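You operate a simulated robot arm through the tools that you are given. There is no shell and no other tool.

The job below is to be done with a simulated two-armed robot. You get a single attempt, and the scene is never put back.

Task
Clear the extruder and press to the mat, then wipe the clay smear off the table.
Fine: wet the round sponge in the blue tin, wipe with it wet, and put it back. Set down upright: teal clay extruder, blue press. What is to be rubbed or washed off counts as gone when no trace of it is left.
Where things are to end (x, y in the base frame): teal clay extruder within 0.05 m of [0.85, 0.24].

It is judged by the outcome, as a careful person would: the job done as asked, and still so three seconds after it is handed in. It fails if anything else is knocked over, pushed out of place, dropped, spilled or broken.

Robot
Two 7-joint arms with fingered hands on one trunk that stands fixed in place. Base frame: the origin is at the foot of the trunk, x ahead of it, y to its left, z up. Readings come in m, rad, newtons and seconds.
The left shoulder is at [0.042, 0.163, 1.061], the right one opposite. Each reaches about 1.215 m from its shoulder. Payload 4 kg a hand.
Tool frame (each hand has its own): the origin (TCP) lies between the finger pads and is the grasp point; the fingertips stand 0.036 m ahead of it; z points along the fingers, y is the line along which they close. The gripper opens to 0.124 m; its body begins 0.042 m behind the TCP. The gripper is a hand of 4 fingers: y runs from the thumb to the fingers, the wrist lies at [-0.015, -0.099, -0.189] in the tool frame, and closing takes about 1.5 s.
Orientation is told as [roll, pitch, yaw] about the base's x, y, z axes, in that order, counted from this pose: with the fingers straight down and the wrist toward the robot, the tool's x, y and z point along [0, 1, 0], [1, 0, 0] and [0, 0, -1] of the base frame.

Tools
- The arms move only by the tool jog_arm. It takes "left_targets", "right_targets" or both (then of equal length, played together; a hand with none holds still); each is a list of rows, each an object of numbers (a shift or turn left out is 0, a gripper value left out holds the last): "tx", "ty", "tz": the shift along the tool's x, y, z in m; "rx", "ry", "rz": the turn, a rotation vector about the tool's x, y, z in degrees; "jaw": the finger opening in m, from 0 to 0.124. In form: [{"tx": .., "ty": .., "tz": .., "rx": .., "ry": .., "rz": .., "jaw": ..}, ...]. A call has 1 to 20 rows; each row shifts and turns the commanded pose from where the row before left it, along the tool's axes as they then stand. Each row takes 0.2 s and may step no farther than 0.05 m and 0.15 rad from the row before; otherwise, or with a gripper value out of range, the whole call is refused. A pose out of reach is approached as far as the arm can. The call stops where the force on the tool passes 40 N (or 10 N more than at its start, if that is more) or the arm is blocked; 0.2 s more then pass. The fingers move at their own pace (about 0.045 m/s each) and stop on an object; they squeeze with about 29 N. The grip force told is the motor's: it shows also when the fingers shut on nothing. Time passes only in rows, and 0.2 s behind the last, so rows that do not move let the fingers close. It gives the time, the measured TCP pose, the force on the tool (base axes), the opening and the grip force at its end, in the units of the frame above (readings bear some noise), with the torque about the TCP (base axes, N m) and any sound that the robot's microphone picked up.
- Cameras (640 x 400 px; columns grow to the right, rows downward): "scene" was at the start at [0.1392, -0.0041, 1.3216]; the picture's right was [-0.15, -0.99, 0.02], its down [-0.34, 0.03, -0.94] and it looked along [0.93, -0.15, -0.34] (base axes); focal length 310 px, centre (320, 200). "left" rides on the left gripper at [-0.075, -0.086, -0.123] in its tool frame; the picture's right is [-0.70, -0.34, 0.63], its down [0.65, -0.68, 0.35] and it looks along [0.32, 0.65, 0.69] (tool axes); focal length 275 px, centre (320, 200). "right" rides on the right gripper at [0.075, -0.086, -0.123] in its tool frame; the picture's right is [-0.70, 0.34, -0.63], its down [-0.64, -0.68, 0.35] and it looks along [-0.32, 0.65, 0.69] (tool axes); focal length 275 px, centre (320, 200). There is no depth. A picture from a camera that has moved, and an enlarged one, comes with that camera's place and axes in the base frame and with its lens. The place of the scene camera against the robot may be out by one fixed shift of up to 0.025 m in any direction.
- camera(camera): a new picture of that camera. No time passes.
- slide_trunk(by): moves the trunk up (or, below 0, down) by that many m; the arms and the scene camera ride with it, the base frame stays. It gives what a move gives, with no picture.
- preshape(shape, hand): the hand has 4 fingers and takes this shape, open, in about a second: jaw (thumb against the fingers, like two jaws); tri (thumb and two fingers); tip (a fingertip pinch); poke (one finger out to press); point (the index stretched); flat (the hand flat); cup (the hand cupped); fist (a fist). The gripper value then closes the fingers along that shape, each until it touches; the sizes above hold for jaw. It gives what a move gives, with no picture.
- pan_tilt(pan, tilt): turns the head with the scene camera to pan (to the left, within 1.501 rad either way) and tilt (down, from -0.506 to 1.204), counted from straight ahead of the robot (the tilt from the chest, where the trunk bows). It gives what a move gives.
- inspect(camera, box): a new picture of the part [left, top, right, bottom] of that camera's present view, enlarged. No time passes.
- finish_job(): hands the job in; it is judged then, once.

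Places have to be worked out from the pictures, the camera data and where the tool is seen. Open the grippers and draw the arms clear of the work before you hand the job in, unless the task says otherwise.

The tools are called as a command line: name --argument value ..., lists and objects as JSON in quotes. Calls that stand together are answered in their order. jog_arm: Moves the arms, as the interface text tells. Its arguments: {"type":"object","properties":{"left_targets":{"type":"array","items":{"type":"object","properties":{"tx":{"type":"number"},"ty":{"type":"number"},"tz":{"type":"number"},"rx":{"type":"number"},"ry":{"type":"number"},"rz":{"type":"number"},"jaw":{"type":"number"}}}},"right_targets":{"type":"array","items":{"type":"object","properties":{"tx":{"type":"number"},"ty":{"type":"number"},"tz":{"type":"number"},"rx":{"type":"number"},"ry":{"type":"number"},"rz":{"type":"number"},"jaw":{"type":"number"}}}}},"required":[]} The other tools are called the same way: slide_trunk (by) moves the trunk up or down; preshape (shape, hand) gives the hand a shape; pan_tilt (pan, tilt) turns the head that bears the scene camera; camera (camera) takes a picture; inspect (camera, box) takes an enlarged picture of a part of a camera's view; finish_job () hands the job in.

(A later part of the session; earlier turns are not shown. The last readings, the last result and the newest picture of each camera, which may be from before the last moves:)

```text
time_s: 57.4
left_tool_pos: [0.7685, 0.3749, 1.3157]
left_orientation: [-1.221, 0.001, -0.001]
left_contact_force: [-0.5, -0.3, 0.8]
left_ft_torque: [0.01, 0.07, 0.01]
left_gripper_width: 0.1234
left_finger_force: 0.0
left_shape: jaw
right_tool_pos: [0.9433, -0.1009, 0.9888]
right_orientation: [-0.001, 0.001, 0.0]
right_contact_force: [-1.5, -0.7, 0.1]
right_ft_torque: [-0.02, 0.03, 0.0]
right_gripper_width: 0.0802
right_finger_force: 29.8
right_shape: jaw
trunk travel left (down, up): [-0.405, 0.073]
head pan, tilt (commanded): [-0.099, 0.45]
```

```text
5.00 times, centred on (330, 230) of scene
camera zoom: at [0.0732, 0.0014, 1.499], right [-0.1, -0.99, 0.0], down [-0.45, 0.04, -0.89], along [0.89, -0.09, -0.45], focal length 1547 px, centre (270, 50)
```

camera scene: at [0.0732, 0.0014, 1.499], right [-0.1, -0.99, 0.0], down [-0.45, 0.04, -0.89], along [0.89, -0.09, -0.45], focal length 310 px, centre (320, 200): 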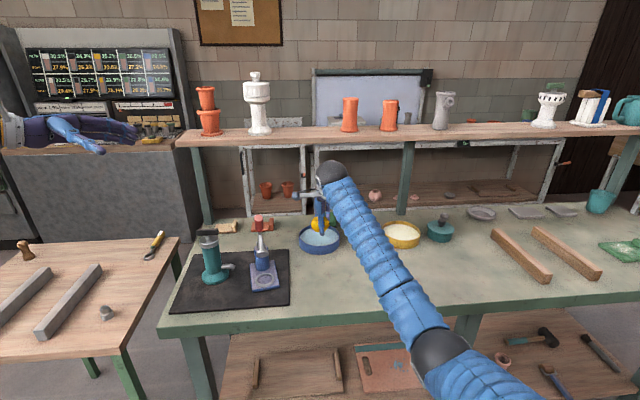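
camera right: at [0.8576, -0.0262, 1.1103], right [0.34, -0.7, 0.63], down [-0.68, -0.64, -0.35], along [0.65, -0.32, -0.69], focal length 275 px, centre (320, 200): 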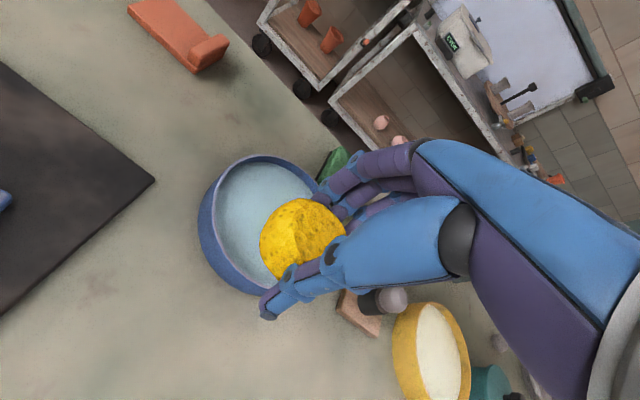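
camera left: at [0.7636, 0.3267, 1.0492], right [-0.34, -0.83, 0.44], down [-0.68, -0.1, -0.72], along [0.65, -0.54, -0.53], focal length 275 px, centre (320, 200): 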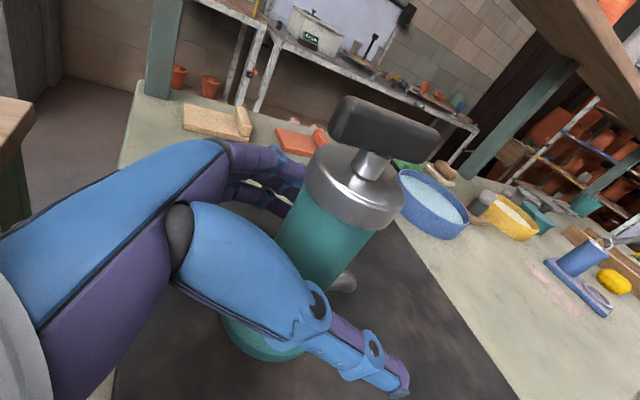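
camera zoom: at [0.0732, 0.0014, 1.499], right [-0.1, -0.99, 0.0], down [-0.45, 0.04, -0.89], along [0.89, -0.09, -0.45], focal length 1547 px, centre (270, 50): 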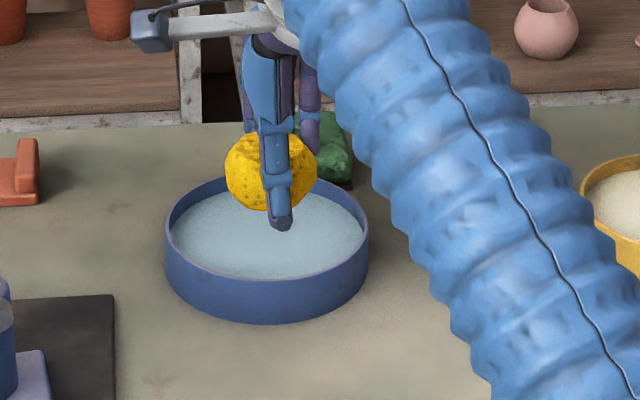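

I need the tin's centre relative to the hand, so I zoom in with the hand camera.

inspect --camera "right" --box '[170, 130, 370, 330]'

```text
2.00 times, centred on (270, 230) of right
camera zoom: at [0.8576, -0.0262, 1.1103], right [0.34, -0.7, 0.63], down [-0.68, -0.64, -0.35], along [0.65, -0.32, -0.69], focal length 551 px, centre (420, 140)
```

zoom: 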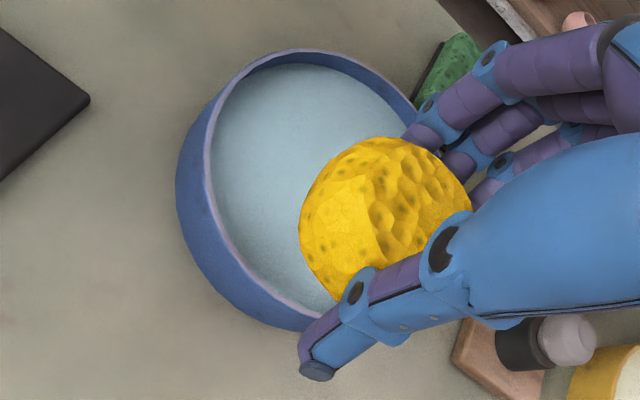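

The tin rim fits a circle centred at (1.022, -0.104) with radius 0.075. The sponge sits about 1.6 cm ahead of the TCP, so I move the TCP to about (1.007, -0.108) and check from above.

jog_arm --right_targets '[{"tx": -0.0024, "ty": 0.0215}, {"tx": -0.0024, "ty": 0.0215}, {"tx": -0.0024, "ty": 0.0215}, {}]'

camera --camera "right"

inspect --camera "scene" --box '[270, 190, 390, 270]'

```text
time_s: 58.4
left_tool_pos: [0.7691, 0.3752, 1.315]
left_orientation: [-1.222, 0.002, -0.002]
left_contact_force: [0.7, -0.1, 0.6]
left_ft_torque: [0.02, -0.02, 0.01]
left_gripper_width: 0.1238
left_finger_force: 0.0
left_shape: jaw
right_tool_pos: [1.0064, -0.1081, 0.99]
right_orientation: [0.001, -0.001, 0.001]
right_contact_force: [0.2, -0.1, -0.4]
right_ft_torque: [-0.03, -0.02, 0.01]
right_gripper_width: 0.0796
right_finger_force: 29.1
right_shape: jaw
trunk travel left (down, up): [-0.405, 0.073]
head pan, tilt (commanded): [-0.099, 0.45]
```

```text
taken
camera right: at [0.9222, -0.0332, 1.112], right [0.34, -0.7, 0.63], down [-0.68, -0.64, -0.35], along [0.65, -0.32, -0.69], focal length 275 px, centre (320, 200)
```

right: 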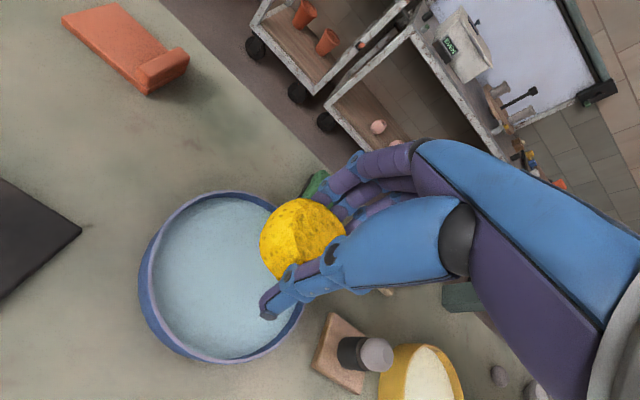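

```text
5.00 times, centred on (330, 230) of scene
camera zoom: at [0.0734, 0.0014, 1.499], right [-0.1, -0.99, 0.0], down [-0.45, 0.04, -0.89], along [0.89, -0.09, -0.45], focal length 1547 px, centre (270, 50)
```

zoom: 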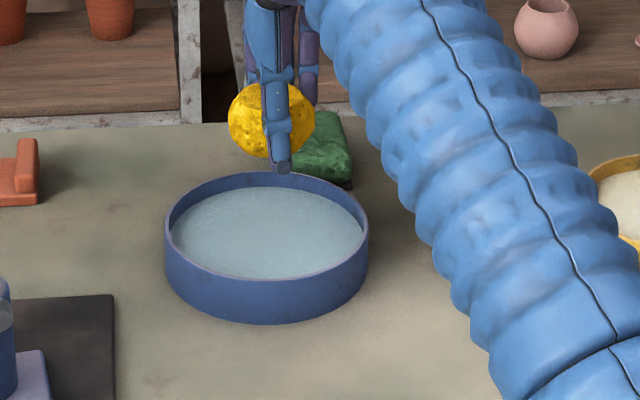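

The hand is centred within about 3 mm of the tin. I descend to TCP z ≈ 0.915 first and check clearance to the rim.

jog_arm --right_targets '[{"ty": -0.001, "tz": 0.02}, {"ty": -0.001, "tz": 0.02}, {"ty": -0.001, "tz": 0.02}, {"tz": 0.015}]'

camera --camera "right"

inspect --camera "scene" --box '[270, 190, 390, 270]'

```text
time_s: 59.4
left_tool_pos: [0.7692, 0.3756, 1.316]
left_orientation: [-1.221, 0.001, 0.0]
left_contact_force: [0.8, -0.7, 0.2]
left_ft_torque: [-0.02, 0.01, 0.02]
left_gripper_width: 0.1236
left_finger_force: 0.1
left_shape: jaw
right_tool_pos: [1.0047, -0.1081, 0.9144]
right_orientation: [0.0, 0.002, -0.001]
right_contact_force: [0.1, 0.1, -1.3]
right_ft_torque: [0.0, 0.03, 0.03]
right_gripper_width: 0.0796
right_finger_force: 28.8
right_shape: jaw
trunk travel left (down, up): [-0.405, 0.073]
head pan, tilt (commanded): [-0.099, 0.45]
```

```text
taken
camera right: at [0.9196, -0.0334, 1.0365], right [0.34, -0.7, 0.63], down [-0.68, -0.64, -0.34], along [0.65, -0.32, -0.69], focal length 275 px, centre (320, 200)
```

right: 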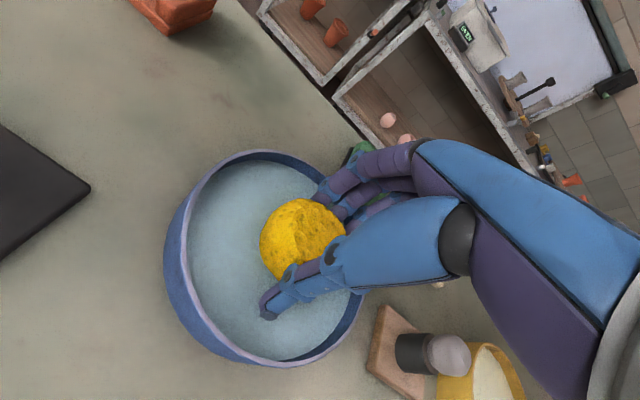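

```text
5.00 times, centred on (330, 230) of scene
camera zoom: at [0.0738, 0.0017, 1.499], right [-0.1, -0.99, 0.0], down [-0.45, 0.04, -0.89], along [0.89, -0.09, -0.45], focal length 1547 px, centre (270, 50)
```

zoom: 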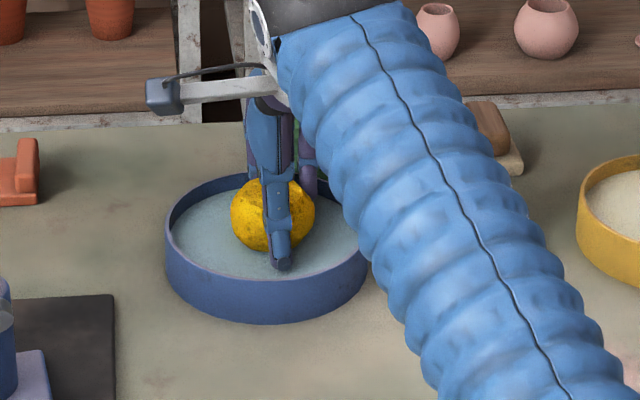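

The hand is well inside the rim all round. I lower the sponge further into the water in small steps, watching the force.

jog_arm --right_targets '[{"tz": 0.005}, {"tz": 0.005}, {"tz": 0.004}]'

inspect --camera "right" --box '[160, 130, 400, 380]'

inspect --camera "scene" --box '[290, 210, 350, 260]'

```text
time_s: 60.3
left_tool_pos: [0.7684, 0.3759, 1.3149]
left_orientation: [-1.221, -0.001, 0.0]
left_contact_force: [0.5, -0.3, -0.8]
left_ft_torque: [-0.01, 0.0, -0.02]
left_gripper_width: 0.1239
left_finger_force: 0.0
left_shape: jaw
right_tool_pos: [1.0065, -0.1079, 0.9116]
right_orientation: [0.002, -0.014, 0.0]
right_contact_force: [-9.2, 0.2, 20.9]
right_ft_torque: [0.07, 0.08, -0.02]
right_gripper_width: 0.0792
right_finger_force: 28.8
right_shape: jaw
trunk travel left (down, up): [-0.405, 0.073]
head pan, tilt (commanded): [-0.099, 0.45]
stopped in row 3 (right hand): the force on the tool passed its limit at 42 N (the readings are from after the stop); the commanded pose is now the measured one
```

```text
1.60 times, centred on (280, 255) of right
camera zoom: at [0.9184, -0.0335, 1.0325], right [0.33, -0.7, 0.64], down [-0.68, -0.64, -0.36], along [0.66, -0.31, -0.68], focal length 440 px, centre (384, 112)
```

zoom: 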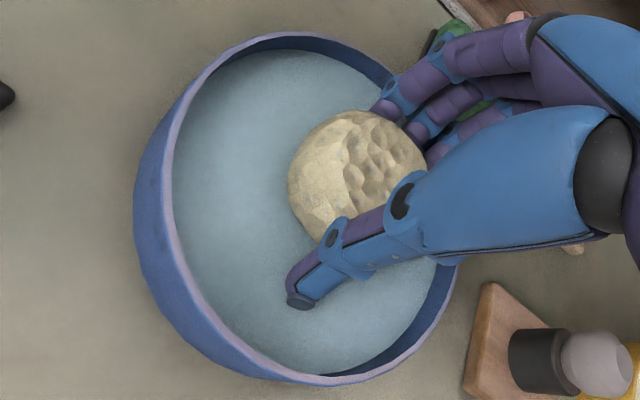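

```text
8.00 times, centred on (320, 235) of scene
camera zoom: at [0.0724, 0.0017, 1.4989], right [-0.1, -0.99, 0.0], down [-0.45, 0.04, -0.89], along [0.89, -0.09, -0.45], focal length 2476 px, centre (320, -80)
```

zoom: 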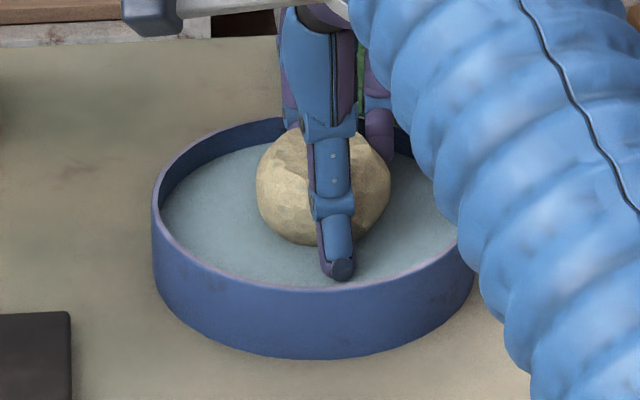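

The sponge turned from yellow to a pale wet colour, and it met the solid water surface at TCP z ≈ 0.912, where the move stopped. I lift straight up and undo the small tilt.

jog_arm --right_targets '[{"tz": -0.005}, {"tz": -0.01}, {"tz": -0.02}, {"tz": -0.03, "rx": 0.8}, {"tz": -0.02}, {}]'

camera --camera "right"

inspect --camera "scene" --box '[270, 190, 390, 270]'

```text
time_s: 61.7
left_tool_pos: [0.7691, 0.3753, 1.3157]
left_orientation: [-1.222, 0.0, -0.001]
left_contact_force: [-0.1, -1.1, -0.2]
left_ft_torque: [0.0, -0.02, 0.01]
left_gripper_width: 0.1237
left_finger_force: 0.0
left_shape: jaw
right_tool_pos: [1.0058, -0.1083, 0.9931]
right_orientation: [0.002, 0.004, 0.001]
right_contact_force: [-0.3, 0.6, -0.7]
right_ft_torque: [0.01, 0.02, 0.0]
right_gripper_width: 0.0803
right_finger_force: 28.8
right_shape: jaw
trunk travel left (down, up): [-0.405, 0.073]
head pan, tilt (commanded): [-0.099, 0.45]
```

```text
taken
camera right: at [0.9222, -0.0341, 1.1156], right [0.34, -0.7, 0.63], down [-0.68, -0.64, -0.34], along [0.65, -0.31, -0.7], focal length 275 px, centre (320, 200)
```

right: 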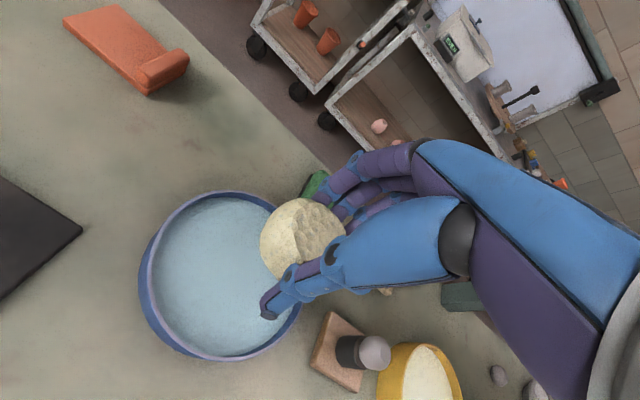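

```text
5.00 times, centred on (330, 230) of scene
camera zoom: at [0.074, 0.0017, 1.4989], right [-0.1, -0.99, 0.0], down [-0.45, 0.04, -0.89], along [0.89, -0.09, -0.45], focal length 1547 px, centre (270, 50)
```

zoom: 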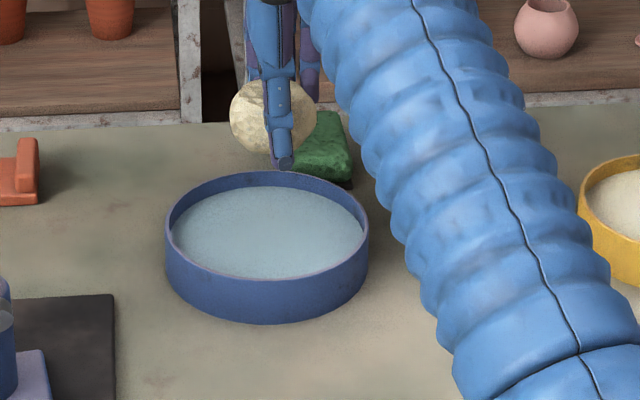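

The tin has not moved and the sponge is wet. I bring it back towards me and right, to hover over the smear near (0.84, -0.31), and take a fresh look.

jog_arm --right_targets '[{"ty": -0.044}, {"ty": -0.044}, {"ty": -0.044}, {"ty": -0.044}, {"tx": -0.04}, {"tx": -0.04}, {"tx": -0.04}, {}]'

camera --camera "right"

camera --camera "scene"

```text
time_s: 63.5
left_tool_pos: [0.77, 0.3775, 1.3152]
left_orientation: [-1.222, 0.0, 0.0]
left_contact_force: [-0.7, 0.3, 0.6]
left_ft_torque: [0.0, -0.01, -0.04]
left_gripper_width: 0.1236
left_finger_force: 0.0
left_shape: jaw
right_tool_pos: [0.8312, -0.2302, 0.9922]
right_orientation: [0.002, 0.005, 0.001]
right_contact_force: [0.2, -0.6, -0.5]
right_ft_torque: [-0.01, -0.03, 0.02]
right_gripper_width: 0.0797
right_finger_force: 29.7
right_shape: jaw
trunk travel left (down, up): [-0.405, 0.073]
head pan, tilt (commanded): [-0.099, 0.45]
```

```text
taken
camera right: at [0.7465, -0.1549, 1.115], right [0.34, -0.7, 0.63], down [-0.68, -0.64, -0.34], along [0.65, -0.31, -0.7], focal length 275 px, centre (320, 200)
```

right: 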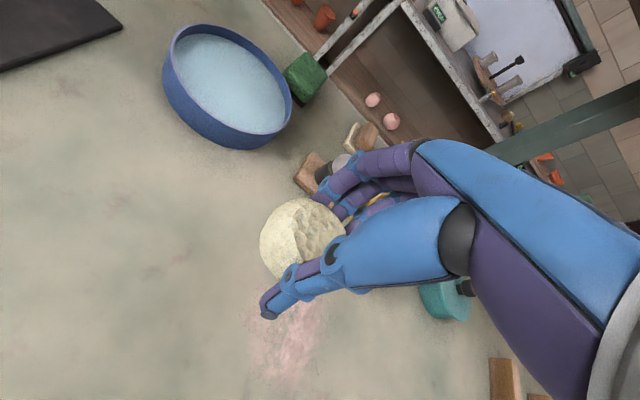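

```text
taken
camera scene: at [0.0736, 0.0026, 1.499], right [-0.1, -0.99, 0.0], down [-0.45, 0.04, -0.89], along [0.89, -0.09, -0.45], focal length 310 px, centre (320, 200)
```

scene: 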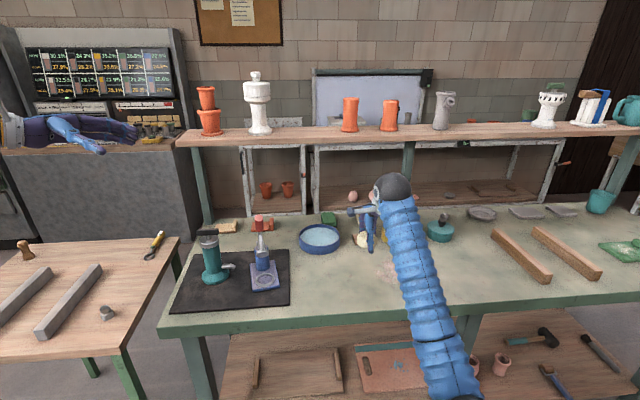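

I'll check whether the left hand's camera can watch the smear while the right arm wipes.

camera --camera "left"

inspect --camera "right" --box '[180, 260, 380, 400]'

```text
taken
camera left: at [0.6842, 0.4656, 1.4279], right [-0.34, -0.83, 0.44], down [-0.68, -0.1, -0.72], along [0.65, -0.54, -0.53], focal length 275 px, centre (320, 200)
```

left: 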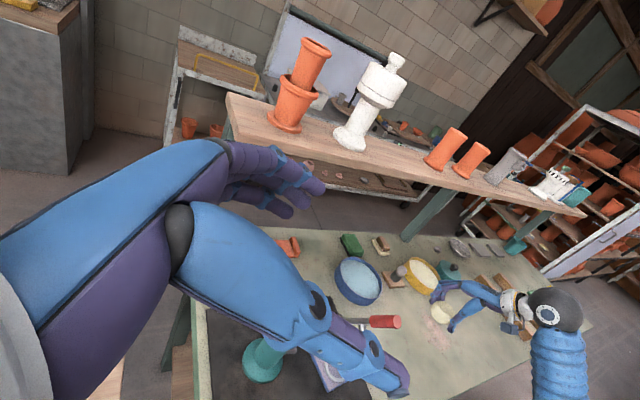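

```text
2.86 times, centred on (280, 330) of right
camera zoom: at [0.7465, -0.1549, 1.115], right [0.34, -0.7, 0.63], down [-0.68, -0.64, -0.34], along [0.65, -0.31, -0.7], focal length 786 px, centre (434, -171)
```

zoom: 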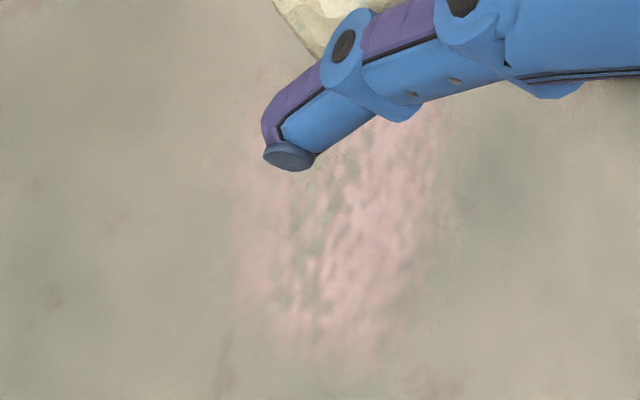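

The left camera can watch the smear. It spans roughly x 0.78–0.91, y -0.26 to -0.37. I lower the sponge at the left edge of the smear to just above contact.

jog_arm --right_targets '[{"tx": -0.006, "ty": -0.002, "tz": 0.024}, {"tx": -0.006, "ty": -0.002, "tz": 0.024}, {"tx": -0.006, "ty": -0.002, "tz": 0.024}, {"tx": -0.006, "ty": -0.001, "tz": 0.018}, {}]'

camera --camera "right"

inspect --camera "left" --box '[380, 270, 500, 360]'

```text
time_s: 64.7
left_tool_pos: [0.7692, 0.3764, 1.3156]
left_orientation: [-1.222, 0.0, -0.001]
left_contact_force: [-0.8, 0.0, -0.7]
left_ft_torque: [0.0, 0.01, -0.01]
left_gripper_width: 0.124
left_finger_force: 0.0
left_shape: jaw
right_tool_pos: [0.8216, -0.2528, 0.903]
right_orientation: [0.003, 0.005, -0.001]
right_contact_force: [-0.3, 0.2, -0.3]
right_ft_torque: [0.01, -0.01, -0.01]
right_gripper_width: 0.0799
right_finger_force: 29.1
right_shape: jaw
trunk travel left (down, up): [-0.405, 0.073]
head pan, tilt (commanded): [-0.099, 0.45]
```

```text
taken
camera right: at [0.7375, -0.1783, 1.0243], right [0.34, -0.7, 0.63], down [-0.68, -0.64, -0.34], along [0.65, -0.31, -0.7], focal length 275 px, centre (320, 200)
```

right: 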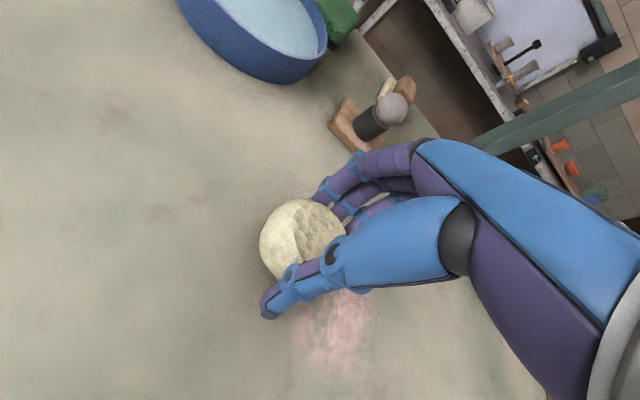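

```text
4.44 times, centred on (440, 315) of left
camera zoom: at [0.6841, 0.4649, 1.4282], right [-0.34, -0.83, 0.44], down [-0.68, -0.1, -0.72], along [0.65, -0.54, -0.53], focal length 1224 px, centre (-213, -311)
```

zoom: 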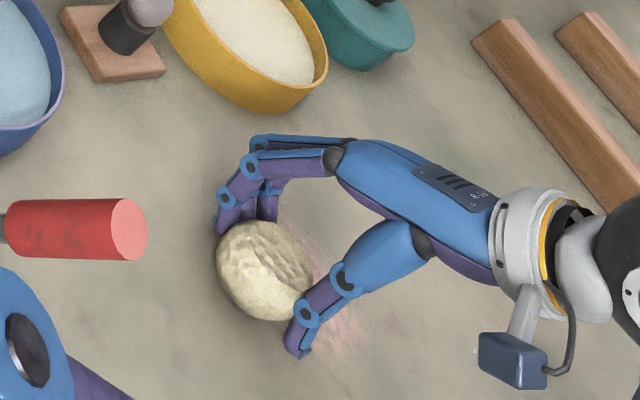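

The left camera gives a good side view. I lower in 2 mm steps to find the table.

jog_arm --right_targets '[{"tz": 0.003}, {"tz": 0.003}, {"tz": 0.002}, {"tz": 0.002}]'

```text
time_s: 65.7
left_tool_pos: [0.7683, 0.374, 1.3159]
left_orientation: [-1.222, 0.002, 0.0]
left_contact_force: [0.0, -0.7, -0.4]
left_ft_torque: [-0.01, -0.02, -0.02]
left_gripper_width: 0.1238
left_finger_force: 0.0
left_shape: jaw
right_tool_pos: [0.8216, -0.2507, 0.892]
right_orientation: [0.002, 0.004, 0.0]
right_contact_force: [-0.1, 0.3, -0.8]
right_ft_torque: [0.01, -0.02, 0.0]
right_gripper_width: 0.0801
right_finger_force: 29.0
right_shape: jaw
trunk travel left (down, up): [-0.405, 0.073]
head pan, tilt (commanded): [-0.099, 0.45]
```

There is no contact yet at z 0.892. I continue down in 1.5 mm steps.

jog_arm --right_targets '[{"tz": 0.0015}, {"tz": 0.0015}]'

```text
time_s: 66.3
left_tool_pos: [0.7682, 0.3757, 1.3158]
left_orientation: [-1.222, 0.0, 0.0]
left_contact_force: [-0.4, 1.0, -0.3]
left_ft_torque: [0.01, -0.04, -0.01]
left_gripper_width: 0.1238
left_finger_force: 0.0
left_shape: jaw
right_tool_pos: [0.8202, -0.2521, 0.8914]
right_orientation: [0.001, 0.003, 0.0]
right_contact_force: [-1.1, 1.2, 7.0]
right_ft_torque: [0.02, -0.22, 0.01]
right_gripper_width: 0.0802
right_finger_force: 29.1
right_shape: jaw
trunk travel left (down, up): [-0.405, 0.073]
head pan, tilt (commanded): [-0.099, 0.45]
```

Contact: +7 N, with the torque suggesting the contact point is about 4 cm ahead of the TCP. I'll check whether it's the sponge or a fingertip touching.

inspect --camera "left" --box '[410, 285, 470, 335]'

inspect --camera "right" --box '[240, 170, 400, 330]'

inspect --camera "scene" --box '[340, 220, 420, 290]'

```text
8.00 times, centred on (440, 310) of left
camera zoom: at [0.6833, 0.4649, 1.4287], right [-0.34, -0.83, 0.44], down [-0.68, -0.1, -0.72], along [0.65, -0.54, -0.53], focal length 2202 px, centre (-640, -680)
```

zoom: 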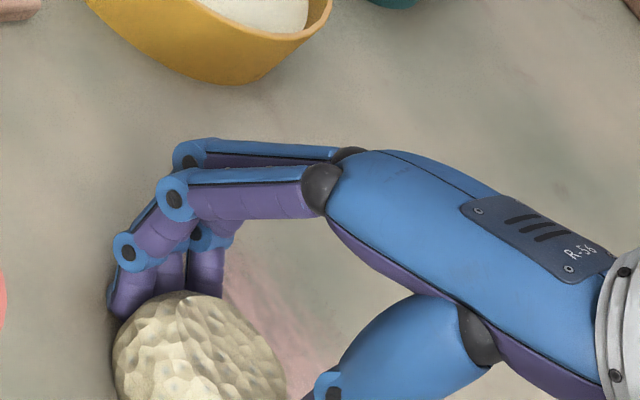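

```text
2.50 times, centred on (320, 250) of right
camera zoom: at [0.7362, -0.1775, 1.0135], right [0.34, -0.7, 0.63], down [-0.68, -0.64, -0.34], along [0.65, -0.31, -0.69], focal length 688 px, centre (320, 75)
```

zoom: 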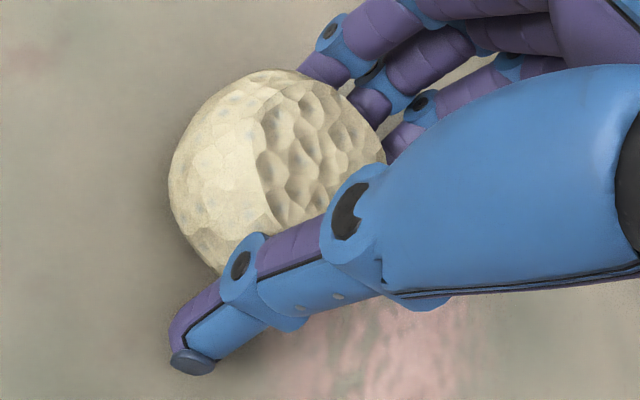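

```text
5.71 times, centred on (380, 255) of scene
camera zoom: at [0.0727, 0.0018, 1.4992], right [-0.1, -0.99, 0.0], down [-0.45, 0.04, -0.89], along [0.89, -0.09, -0.45], focal length 1768 px, centre (-23, -114)
```

zoom: 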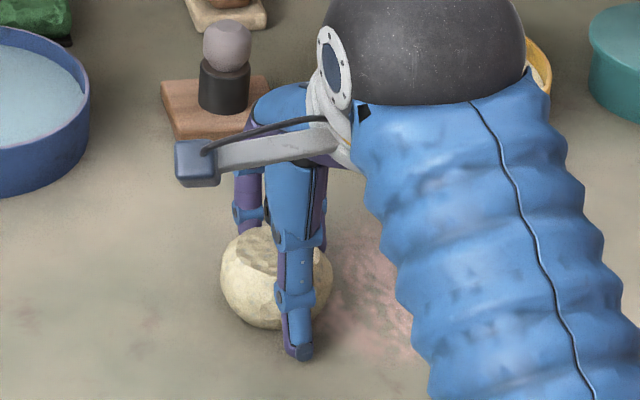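

It's the sponge's far bottom edge resting on the table; the fingertips look clear. I make a first stroke to the right across the smear and back with light pressure.

jog_arm --right_targets '[{"tz": 0.001}, {"tx": -0.013}, {"tx": -0.013}, {"tx": -0.013}, {"tx": -0.013}, {"tx": -0.013}, {"tx": -0.013}, {"tx": -0.013}, {"tx": -0.013}, {"tx": -0.013}]'

inspect --camera "left" --box '[380, 270, 500, 360]'

inspect --camera "right" --box '[140, 130, 400, 400]'

```text
time_s: 68.5
left_tool_pos: [0.7676, 0.3769, 1.3159]
left_orientation: [-1.224, 0.0, 0.0]
left_contact_force: [-0.3, 0.0, -0.4]
left_ft_torque: [0.02, -0.01, -0.01]
left_gripper_width: 0.1238
left_finger_force: 0.0
left_shape: jaw
right_tool_pos: [0.821, -0.369, 0.8908]
right_orientation: [0.001, 0.003, 0.001]
right_contact_force: [-0.6, 12.2, 17.3]
right_ft_torque: [0.4, -0.43, 0.28]
right_gripper_width: 0.08
right_finger_force: 28.7
right_shape: jaw
trunk travel left (down, up): [-0.405, 0.073]
head pan, tilt (commanded): [-0.099, 0.45]
```

```text
4.44 times, centred on (440, 315) of left
camera zoom: at [0.6825, 0.4659, 1.4287], right [-0.34, -0.83, 0.44], down [-0.68, -0.1, -0.72], along [0.65, -0.54, -0.53], focal length 1224 px, centre (-213, -311)
```

zoom: 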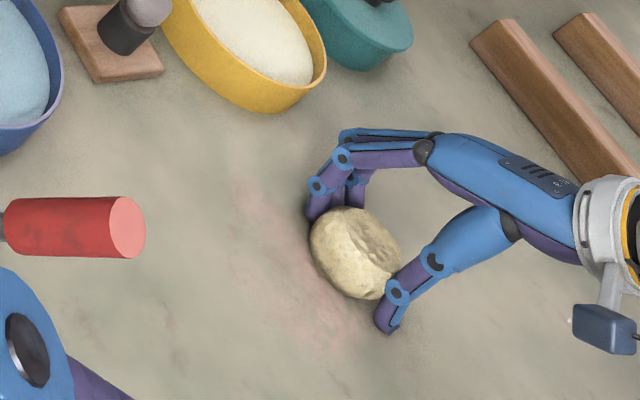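

```text
1.48 times, centred on (270, 265) of right
camera zoom: at [0.7366, -0.2934, 1.0123], right [0.34, -0.7, 0.63], down [-0.68, -0.64, -0.34], along [0.65, -0.32, -0.69], focal length 408 px, centre (394, 104)
```

zoom: 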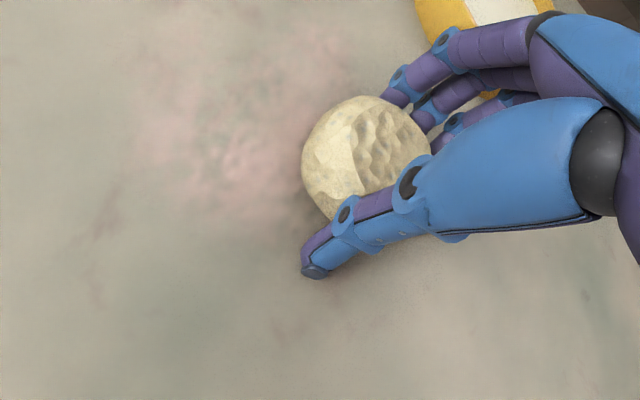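

The smear is visibly fading after one stroke, with forces of 17 N normal and 12 N drag. I continue the raster over the near half.

jog_arm --right_targets '[{"ty": -0.02}, {"tx": 0.0155}, {"tx": 0.0155}, {"tx": 0.0155}, {"tx": 0.0155}, {"tx": 0.0155}, {"tx": 0.0155}, {"tx": 0.0155}, {"tx": 0.0155}, {"ty": -0.02}, {"tx": -0.0155}, {"tx": -0.0155}, {"tx": -0.0155}, {"tx": -0.0155}, {"tx": -0.0155}, {"tx": -0.0155}, {"tx": -0.0155}, {"tx": -0.0155}]'

inspect --camera "left" --box '[380, 270, 500, 360]'

inspect --camera "right" --box '[100, 0, 400, 280]'

```text
time_s: 72.3
left_tool_pos: [0.769, 0.376, 1.316]
left_orientation: [-1.221, -0.001, 0.001]
left_contact_force: [0.4, 0.0, 0.3]
left_ft_torque: [-0.01, 0.03, 0.0]
left_gripper_width: 0.1242
left_finger_force: 0.1
left_shape: jaw
right_tool_pos: [0.7819, -0.3684, 0.8894]
right_orientation: [0.002, 0.004, -0.001]
right_contact_force: [-1.1, 9.7, 13.9]
right_ft_torque: [0.34, -0.16, 0.13]
right_gripper_width: 0.0668
right_finger_force: 29.5
right_shape: jaw
trunk travel left (down, up): [-0.405, 0.073]
head pan, tilt (commanded): [-0.099, 0.45]
```

```text
4.44 times, centred on (440, 315) of left
camera zoom: at [0.6829, 0.4655, 1.4286], right [-0.34, -0.83, 0.44], down [-0.68, -0.1, -0.72], along [0.65, -0.54, -0.53], focal length 1224 px, centre (-213, -311)
```

zoom: 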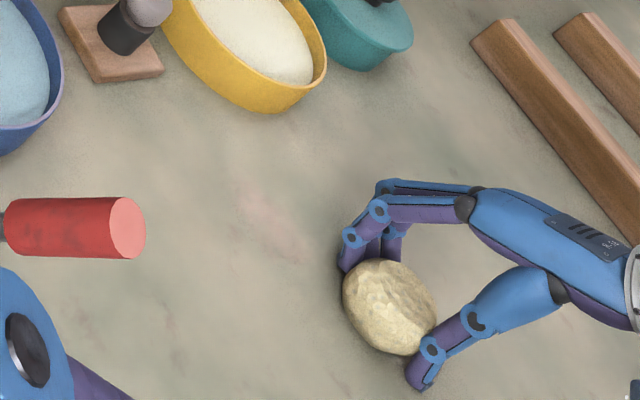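

```text
1.43 times, centred on (250, 140) of right
camera zoom: at [0.6976, -0.2939, 1.0123], right [0.34, -0.7, 0.63], down [-0.68, -0.64, -0.34], along [0.65, -0.31, -0.7], focal length 393 px, centre (420, 286)
```

zoom: 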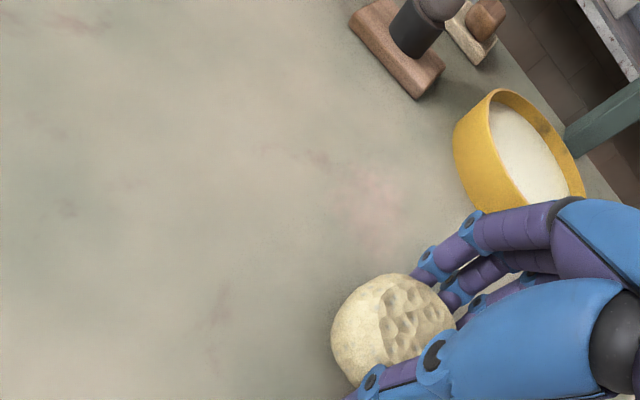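

The near half is clean and a faint patch remains around (0.88, -0.32). I continue the raster over the far half, keeping clear of the yellow tin.

jog_arm --right_targets '[{"ty": 0.02}, {"ty": 0.02}, {"ty": 0.02}, {"tx": 0.0155}, {"tx": 0.0155}, {"tx": 0.0155}, {"tx": 0.0155}, {"tx": 0.0155}, {"tx": 0.0155}, {"tx": 0.0155}, {"tx": 0.0155}, {"ty": 0.018}, {"tx": -0.0155}, {"tx": -0.0155}, {"tx": -0.0155}, {"tx": -0.0155}, {"tx": -0.0155}, {"tx": -0.0155}, {"tx": -0.0155}]'

inspect --camera "left" --box '[380, 270, 500, 360]'

inspect --camera "right" --box '[100, 60, 400, 340]'

```text
time_s: 76.3
left_tool_pos: [0.7682, 0.3763, 1.316]
left_orientation: [-1.223, -0.001, 0.0]
left_contact_force: [-0.3, 0.3, -0.7]
left_ft_torque: [0.06, -0.01, 0.0]
left_gripper_width: 0.1236
left_finger_force: 0.0
left_shape: jaw
right_tool_pos: [0.8583, -0.3535, 0.8902]
right_orientation: [0.001, 0.004, 0.001]
right_contact_force: [1.3, 12.9, 20.4]
right_ft_torque: [0.42, -0.11, 0.03]
right_gripper_width: 0.0797
right_finger_force: 29.1
right_shape: jaw
trunk travel left (down, up): [-0.405, 0.073]
head pan, tilt (commanded): [-0.099, 0.45]
```

```text
4.44 times, centred on (440, 315) of left
camera zoom: at [0.6822, 0.4658, 1.4289], right [-0.34, -0.83, 0.44], down [-0.68, -0.1, -0.72], along [0.65, -0.54, -0.53], focal length 1224 px, centre (-213, -311)
```

zoom: 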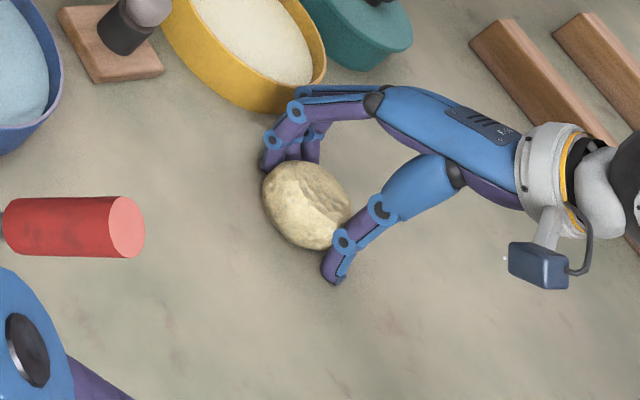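

```text
1.43 times, centred on (250, 200) of right
camera zoom: at [0.7735, -0.2783, 1.0119], right [0.34, -0.7, 0.63], down [-0.68, -0.64, -0.34], along [0.65, -0.32, -0.69], focal length 393 px, centre (420, 200)
```

zoom: 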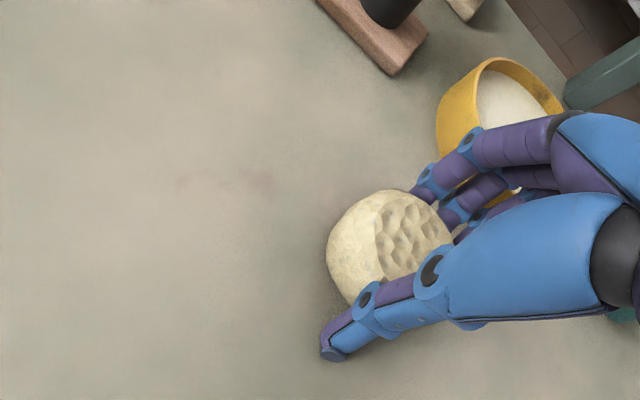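

The smear looks gone where I've wiped. I make a second pass over the whole area, starting with the farthest rows, to be sure nothing is left.

jog_arm --right_targets '[{"ty": 0.016, "tz": -0.0005}, {"tx": 0.0155}, {"tx": 0.0155}, {"tx": 0.0155}, {"tx": 0.0155}, {"tx": 0.0155}, {"tx": 0.0155}, {"tx": 0.0155}, {"tx": 0.0155}, {"ty": -0.022}, {"tx": -0.0155}, {"tx": -0.0155}, {"tx": -0.0155}, {"tx": -0.0155}, {"tx": -0.0155}, {"tx": -0.0155}, {"tx": -0.0155}, {"tx": -0.0155}]'

jog_arm --right_targets '[{"ty": -0.02}, {"tx": 0.0155}, {"tx": 0.0155}, {"tx": 0.0155}, {"tx": 0.0155}, {"tx": 0.0155}, {"tx": 0.0155}, {"tx": 0.0155}, {"tx": 0.0155}, {"ty": -0.02}, {"tx": -0.0155}, {"tx": -0.0155}, {"tx": -0.0155}, {"tx": -0.0155}, {"tx": -0.0155}, {"tx": -0.0155}, {"tx": -0.0155}, {"tx": -0.0155}, {"tx": -0.0155}]'

inspect --camera "left" --box '[380, 270, 500, 360]'

inspect --camera "right" --box '[100, 30, 400, 310]'

```text
time_s: 80.1
left_tool_pos: [0.7676, 0.3772, 1.3173]
left_orientation: [-1.221, 0.001, 0.002]
left_contact_force: [-1.0, -0.7, -1.1]
left_ft_torque: [-0.04, -0.05, -0.01]
left_gripper_width: 0.1237
left_finger_force: 0.0
left_shape: jaw
right_tool_pos: [0.8521, -0.352, 0.8902]
right_orientation: [0.002, 0.003, 0.001]
right_contact_force: [0.2, 10.5, 14.8]
right_ft_torque: [0.38, -0.22, 0.16]
right_gripper_width: 0.0666
right_finger_force: 29.1
right_shape: jaw
trunk travel left (down, up): [-0.405, 0.073]
head pan, tilt (commanded): [-0.099, 0.45]
```

```text
time_s: 84.1
left_tool_pos: [0.7681, 0.3773, 1.3158]
left_orientation: [-1.221, 0.0, 0.0]
left_contact_force: [-0.1, 0.9, 0.4]
left_ft_torque: [0.01, 0.0, 0.0]
left_gripper_width: 0.1238
left_finger_force: 0.1
left_shape: jaw
right_tool_pos: [0.8118, -0.3694, 0.8909]
right_orientation: [0.002, 0.004, 0.0]
right_contact_force: [0.4, 8.0, 13.6]
right_ft_torque: [0.35, -0.21, 0.08]
right_gripper_width: 0.0666
right_finger_force: 28.7
right_shape: jaw
trunk travel left (down, up): [-0.405, 0.073]
head pan, tilt (commanded): [-0.099, 0.45]
```

```text
4.44 times, centred on (440, 315) of left
camera zoom: at [0.6826, 0.4657, 1.4288], right [-0.34, -0.83, 0.44], down [-0.68, -0.1, -0.72], along [0.65, -0.54, -0.53], focal length 1224 px, centre (-213, -311)
```

zoom: 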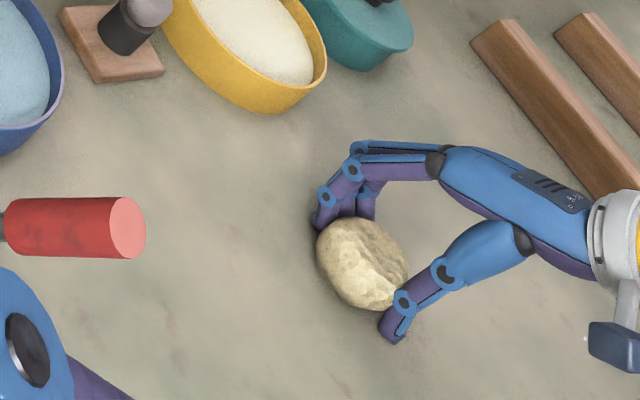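

```text
1.43 times, centred on (250, 170) of right
camera zoom: at [0.7269, -0.2952, 1.0125], right [0.34, -0.7, 0.63], down [-0.68, -0.64, -0.34], along [0.65, -0.31, -0.69], focal length 393 px, centre (420, 243)
```

zoom: 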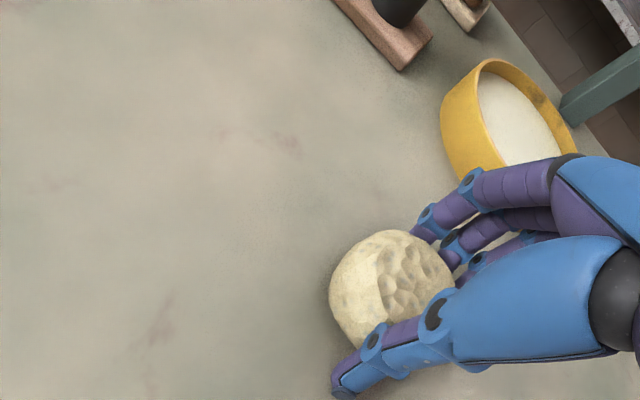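

The pink smear no longer shows in either view; the faint reddish streak left at (0.873, -0.277) looks like the table's own mottling. I finish the second pass over the nearest rows.

jog_arm --right_targets '[{"ty": -0.02}, {"tx": 0.0155}, {"tx": 0.0155}, {"tx": 0.0155}, {"tx": 0.0155}, {"tx": 0.0155}, {"tx": 0.0155}, {"tx": 0.0155}, {"tx": 0.0155}, {"ty": -0.022}, {"tx": -0.0155}, {"tx": -0.0155}, {"tx": -0.0155}, {"tx": -0.0155}, {"tx": -0.0155}, {"tx": -0.0155}, {"tx": -0.0155}, {"tx": -0.0155}]'

jog_arm --right_targets '[{"tz": -0.004}, {"tz": -0.016}, {"tz": -0.03}, {"tz": -0.03}, {"tx": -0.045}, {"tx": -0.045}, {"tx": -0.045}, {}]'

inspect --camera "left" --box '[380, 270, 500, 360]'

inspect --camera "right" --box '[0, 0, 320, 240]'

inspect --camera "scene" --box '[340, 220, 460, 310]'

```text
time_s: 87.9
left_tool_pos: [0.769, 0.3766, 1.3151]
left_orientation: [-1.222, 0.0, 0.0]
left_contact_force: [-0.5, 0.4, -0.8]
left_ft_torque: [0.0, -0.04, 0.01]
left_gripper_width: 0.1237
left_finger_force: 0.1
left_shape: jaw
right_tool_pos: [0.7703, -0.3688, 0.8896]
right_orientation: [0.002, 0.004, 0.0]
right_contact_force: [0.4, 7.2, 10.1]
right_ft_torque: [0.27, -0.15, 0.09]
right_gripper_width: 0.0663
right_finger_force: 28.8
right_shape: jaw
trunk travel left (down, up): [-0.405, 0.073]
head pan, tilt (commanded): [-0.099, 0.45]
```

```text
time_s: 89.7
left_tool_pos: [0.7697, 0.3763, 1.3144]
left_orientation: [-1.222, 0.0, 0.001]
left_contact_force: [0.3, 0.1, 0.7]
left_ft_torque: [0.0, 0.02, 0.01]
left_gripper_width: 0.1234
left_finger_force: 0.0
left_shape: jaw
right_tool_pos: [0.7719, -0.5018, 0.9688]
right_orientation: [0.001, 0.004, -0.001]
right_contact_force: [-0.4, 0.6, -0.9]
right_ft_torque: [-0.01, 0.02, -0.02]
right_gripper_width: 0.0657
right_finger_force: 28.9
right_shape: jaw
trunk travel left (down, up): [-0.405, 0.073]
head pan, tilt (commanded): [-0.099, 0.45]
```

```text
4.44 times, centred on (440, 315) of left
camera zoom: at [0.6844, 0.4652, 1.4279], right [-0.34, -0.83, 0.44], down [-0.68, -0.1, -0.72], along [0.65, -0.54, -0.53], focal length 1224 px, centre (-213, -311)
```

zoom: 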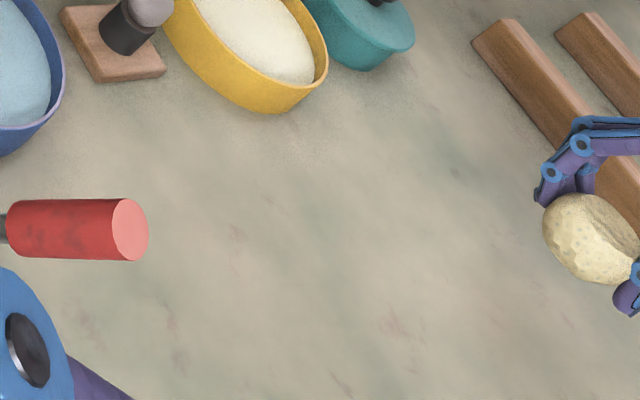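

```text
1.67 times, centred on (160, 120) of right
camera zoom: at [0.6873, -0.4285, 1.091], right [0.34, -0.7, 0.63], down [-0.68, -0.64, -0.34], along [0.65, -0.31, -0.7], focal length 459 px, centre (587, 333)
```

zoom: 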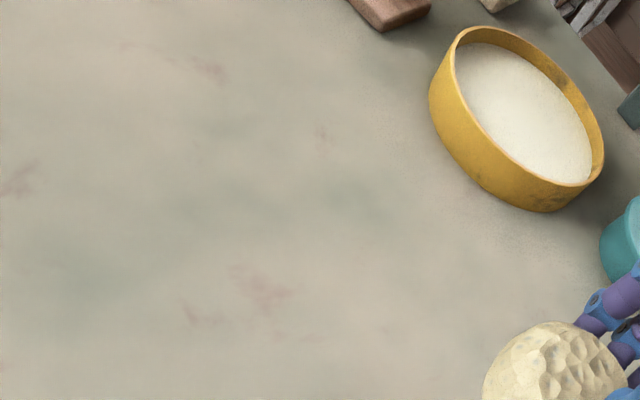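

```text
4.44 times, centred on (400, 265) of scene
camera zoom: at [0.0738, 0.0022, 1.499], right [-0.1, -0.99, 0.0], down [-0.45, 0.04, -0.89], along [0.89, -0.09, -0.45], focal length 1376 px, centre (-36, -89)
```

zoom: 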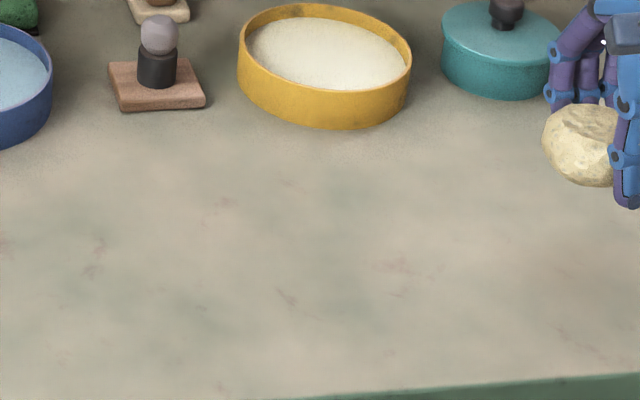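

The table is clear of the smear from all three cameras. I'll zoom further on the remaining streaks to compare them with mottling elsewhere on the table.

inspect --camera "left" --box '[405, 290, 475, 350]'

inspect --camera "right" --box '[0, 10, 200, 190]'

inspect --camera "scene" --box '[290, 240, 480, 320]'

```text
6.67 times, centred on (440, 320) of left
camera zoom: at [0.6844, 0.4652, 1.4279], right [-0.34, -0.83, 0.44], down [-0.68, -0.1, -0.72], along [0.65, -0.54, -0.53], focal length 1835 px, centre (-480, -600)
```

zoom: 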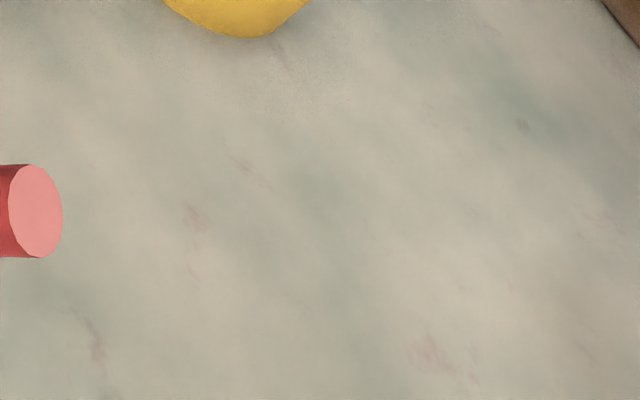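

```text
2.22 times, centred on (100, 100) of right
camera zoom: at [0.6873, -0.4285, 1.091], right [0.34, -0.7, 0.63], down [-0.68, -0.64, -0.34], along [0.65, -0.31, -0.7], focal length 612 px, centre (809, 422)
```

zoom: 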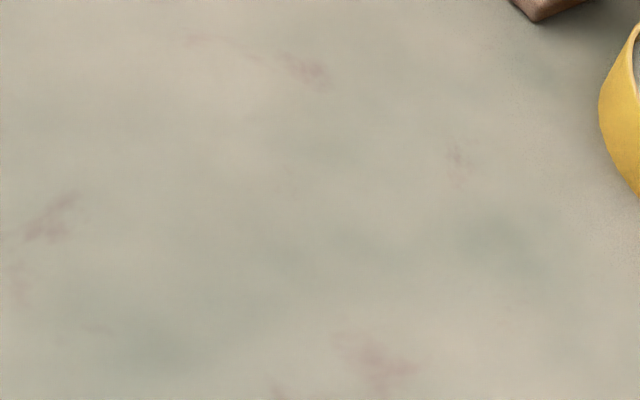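

```text
3.37 times, centred on (385, 280) of scene
camera zoom: at [0.0738, 0.0022, 1.499], right [-0.1, -0.99, 0.0], down [-0.45, 0.04, -0.89], along [0.89, -0.09, -0.45], focal length 1042 px, centre (101, -70)
```

zoom: 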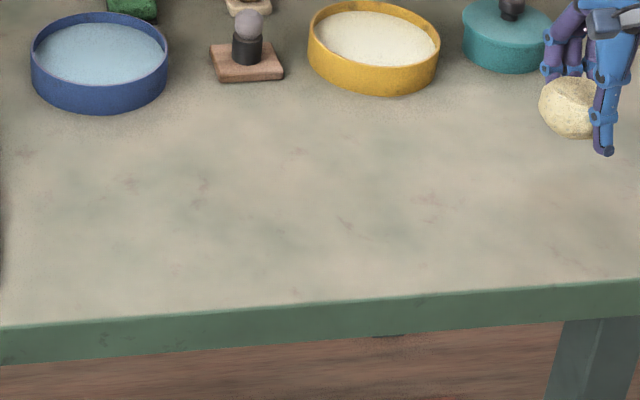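

The remaining streaks are spread evenly over the whole table, so they are its own pattern. One near (0.793, -0.38) is slightly pinker, so I'll wipe there once more to make sure.

jog_arm --right_targets '[{"tx": 0.022, "ty": 0.001, "tz": 0.02}, {"tx": 0.022, "ty": 0.001, "tz": 0.02}, {"tx": 0.022, "ty": 0.001, "tz": 0.02}, {"tz": 0.012}, {"tz": 0.004}, {"tz": 0.002}]'

```text
time_s: 91.1
left_tool_pos: [0.7694, 0.3748, 1.3155]
left_orientation: [-1.222, 0.0, 0.0]
left_contact_force: [-0.1, -0.3, 0.5]
left_ft_torque: [-0.02, 0.04, 0.01]
left_gripper_width: 0.1238
left_finger_force: 0.1
left_shape: jaw
right_tool_pos: [0.7737, -0.4384, 0.8912]
right_orientation: [0.001, 0.006, 0.001]
right_contact_force: [0.5, 0.4, -0.3]
right_ft_torque: [0.03, 0.0, 0.02]
right_gripper_width: 0.0661
right_finger_force: 29.4
right_shape: jaw
trunk travel left (down, up): [-0.405, 0.073]
head pan, tilt (commanded): [-0.099, 0.45]
```

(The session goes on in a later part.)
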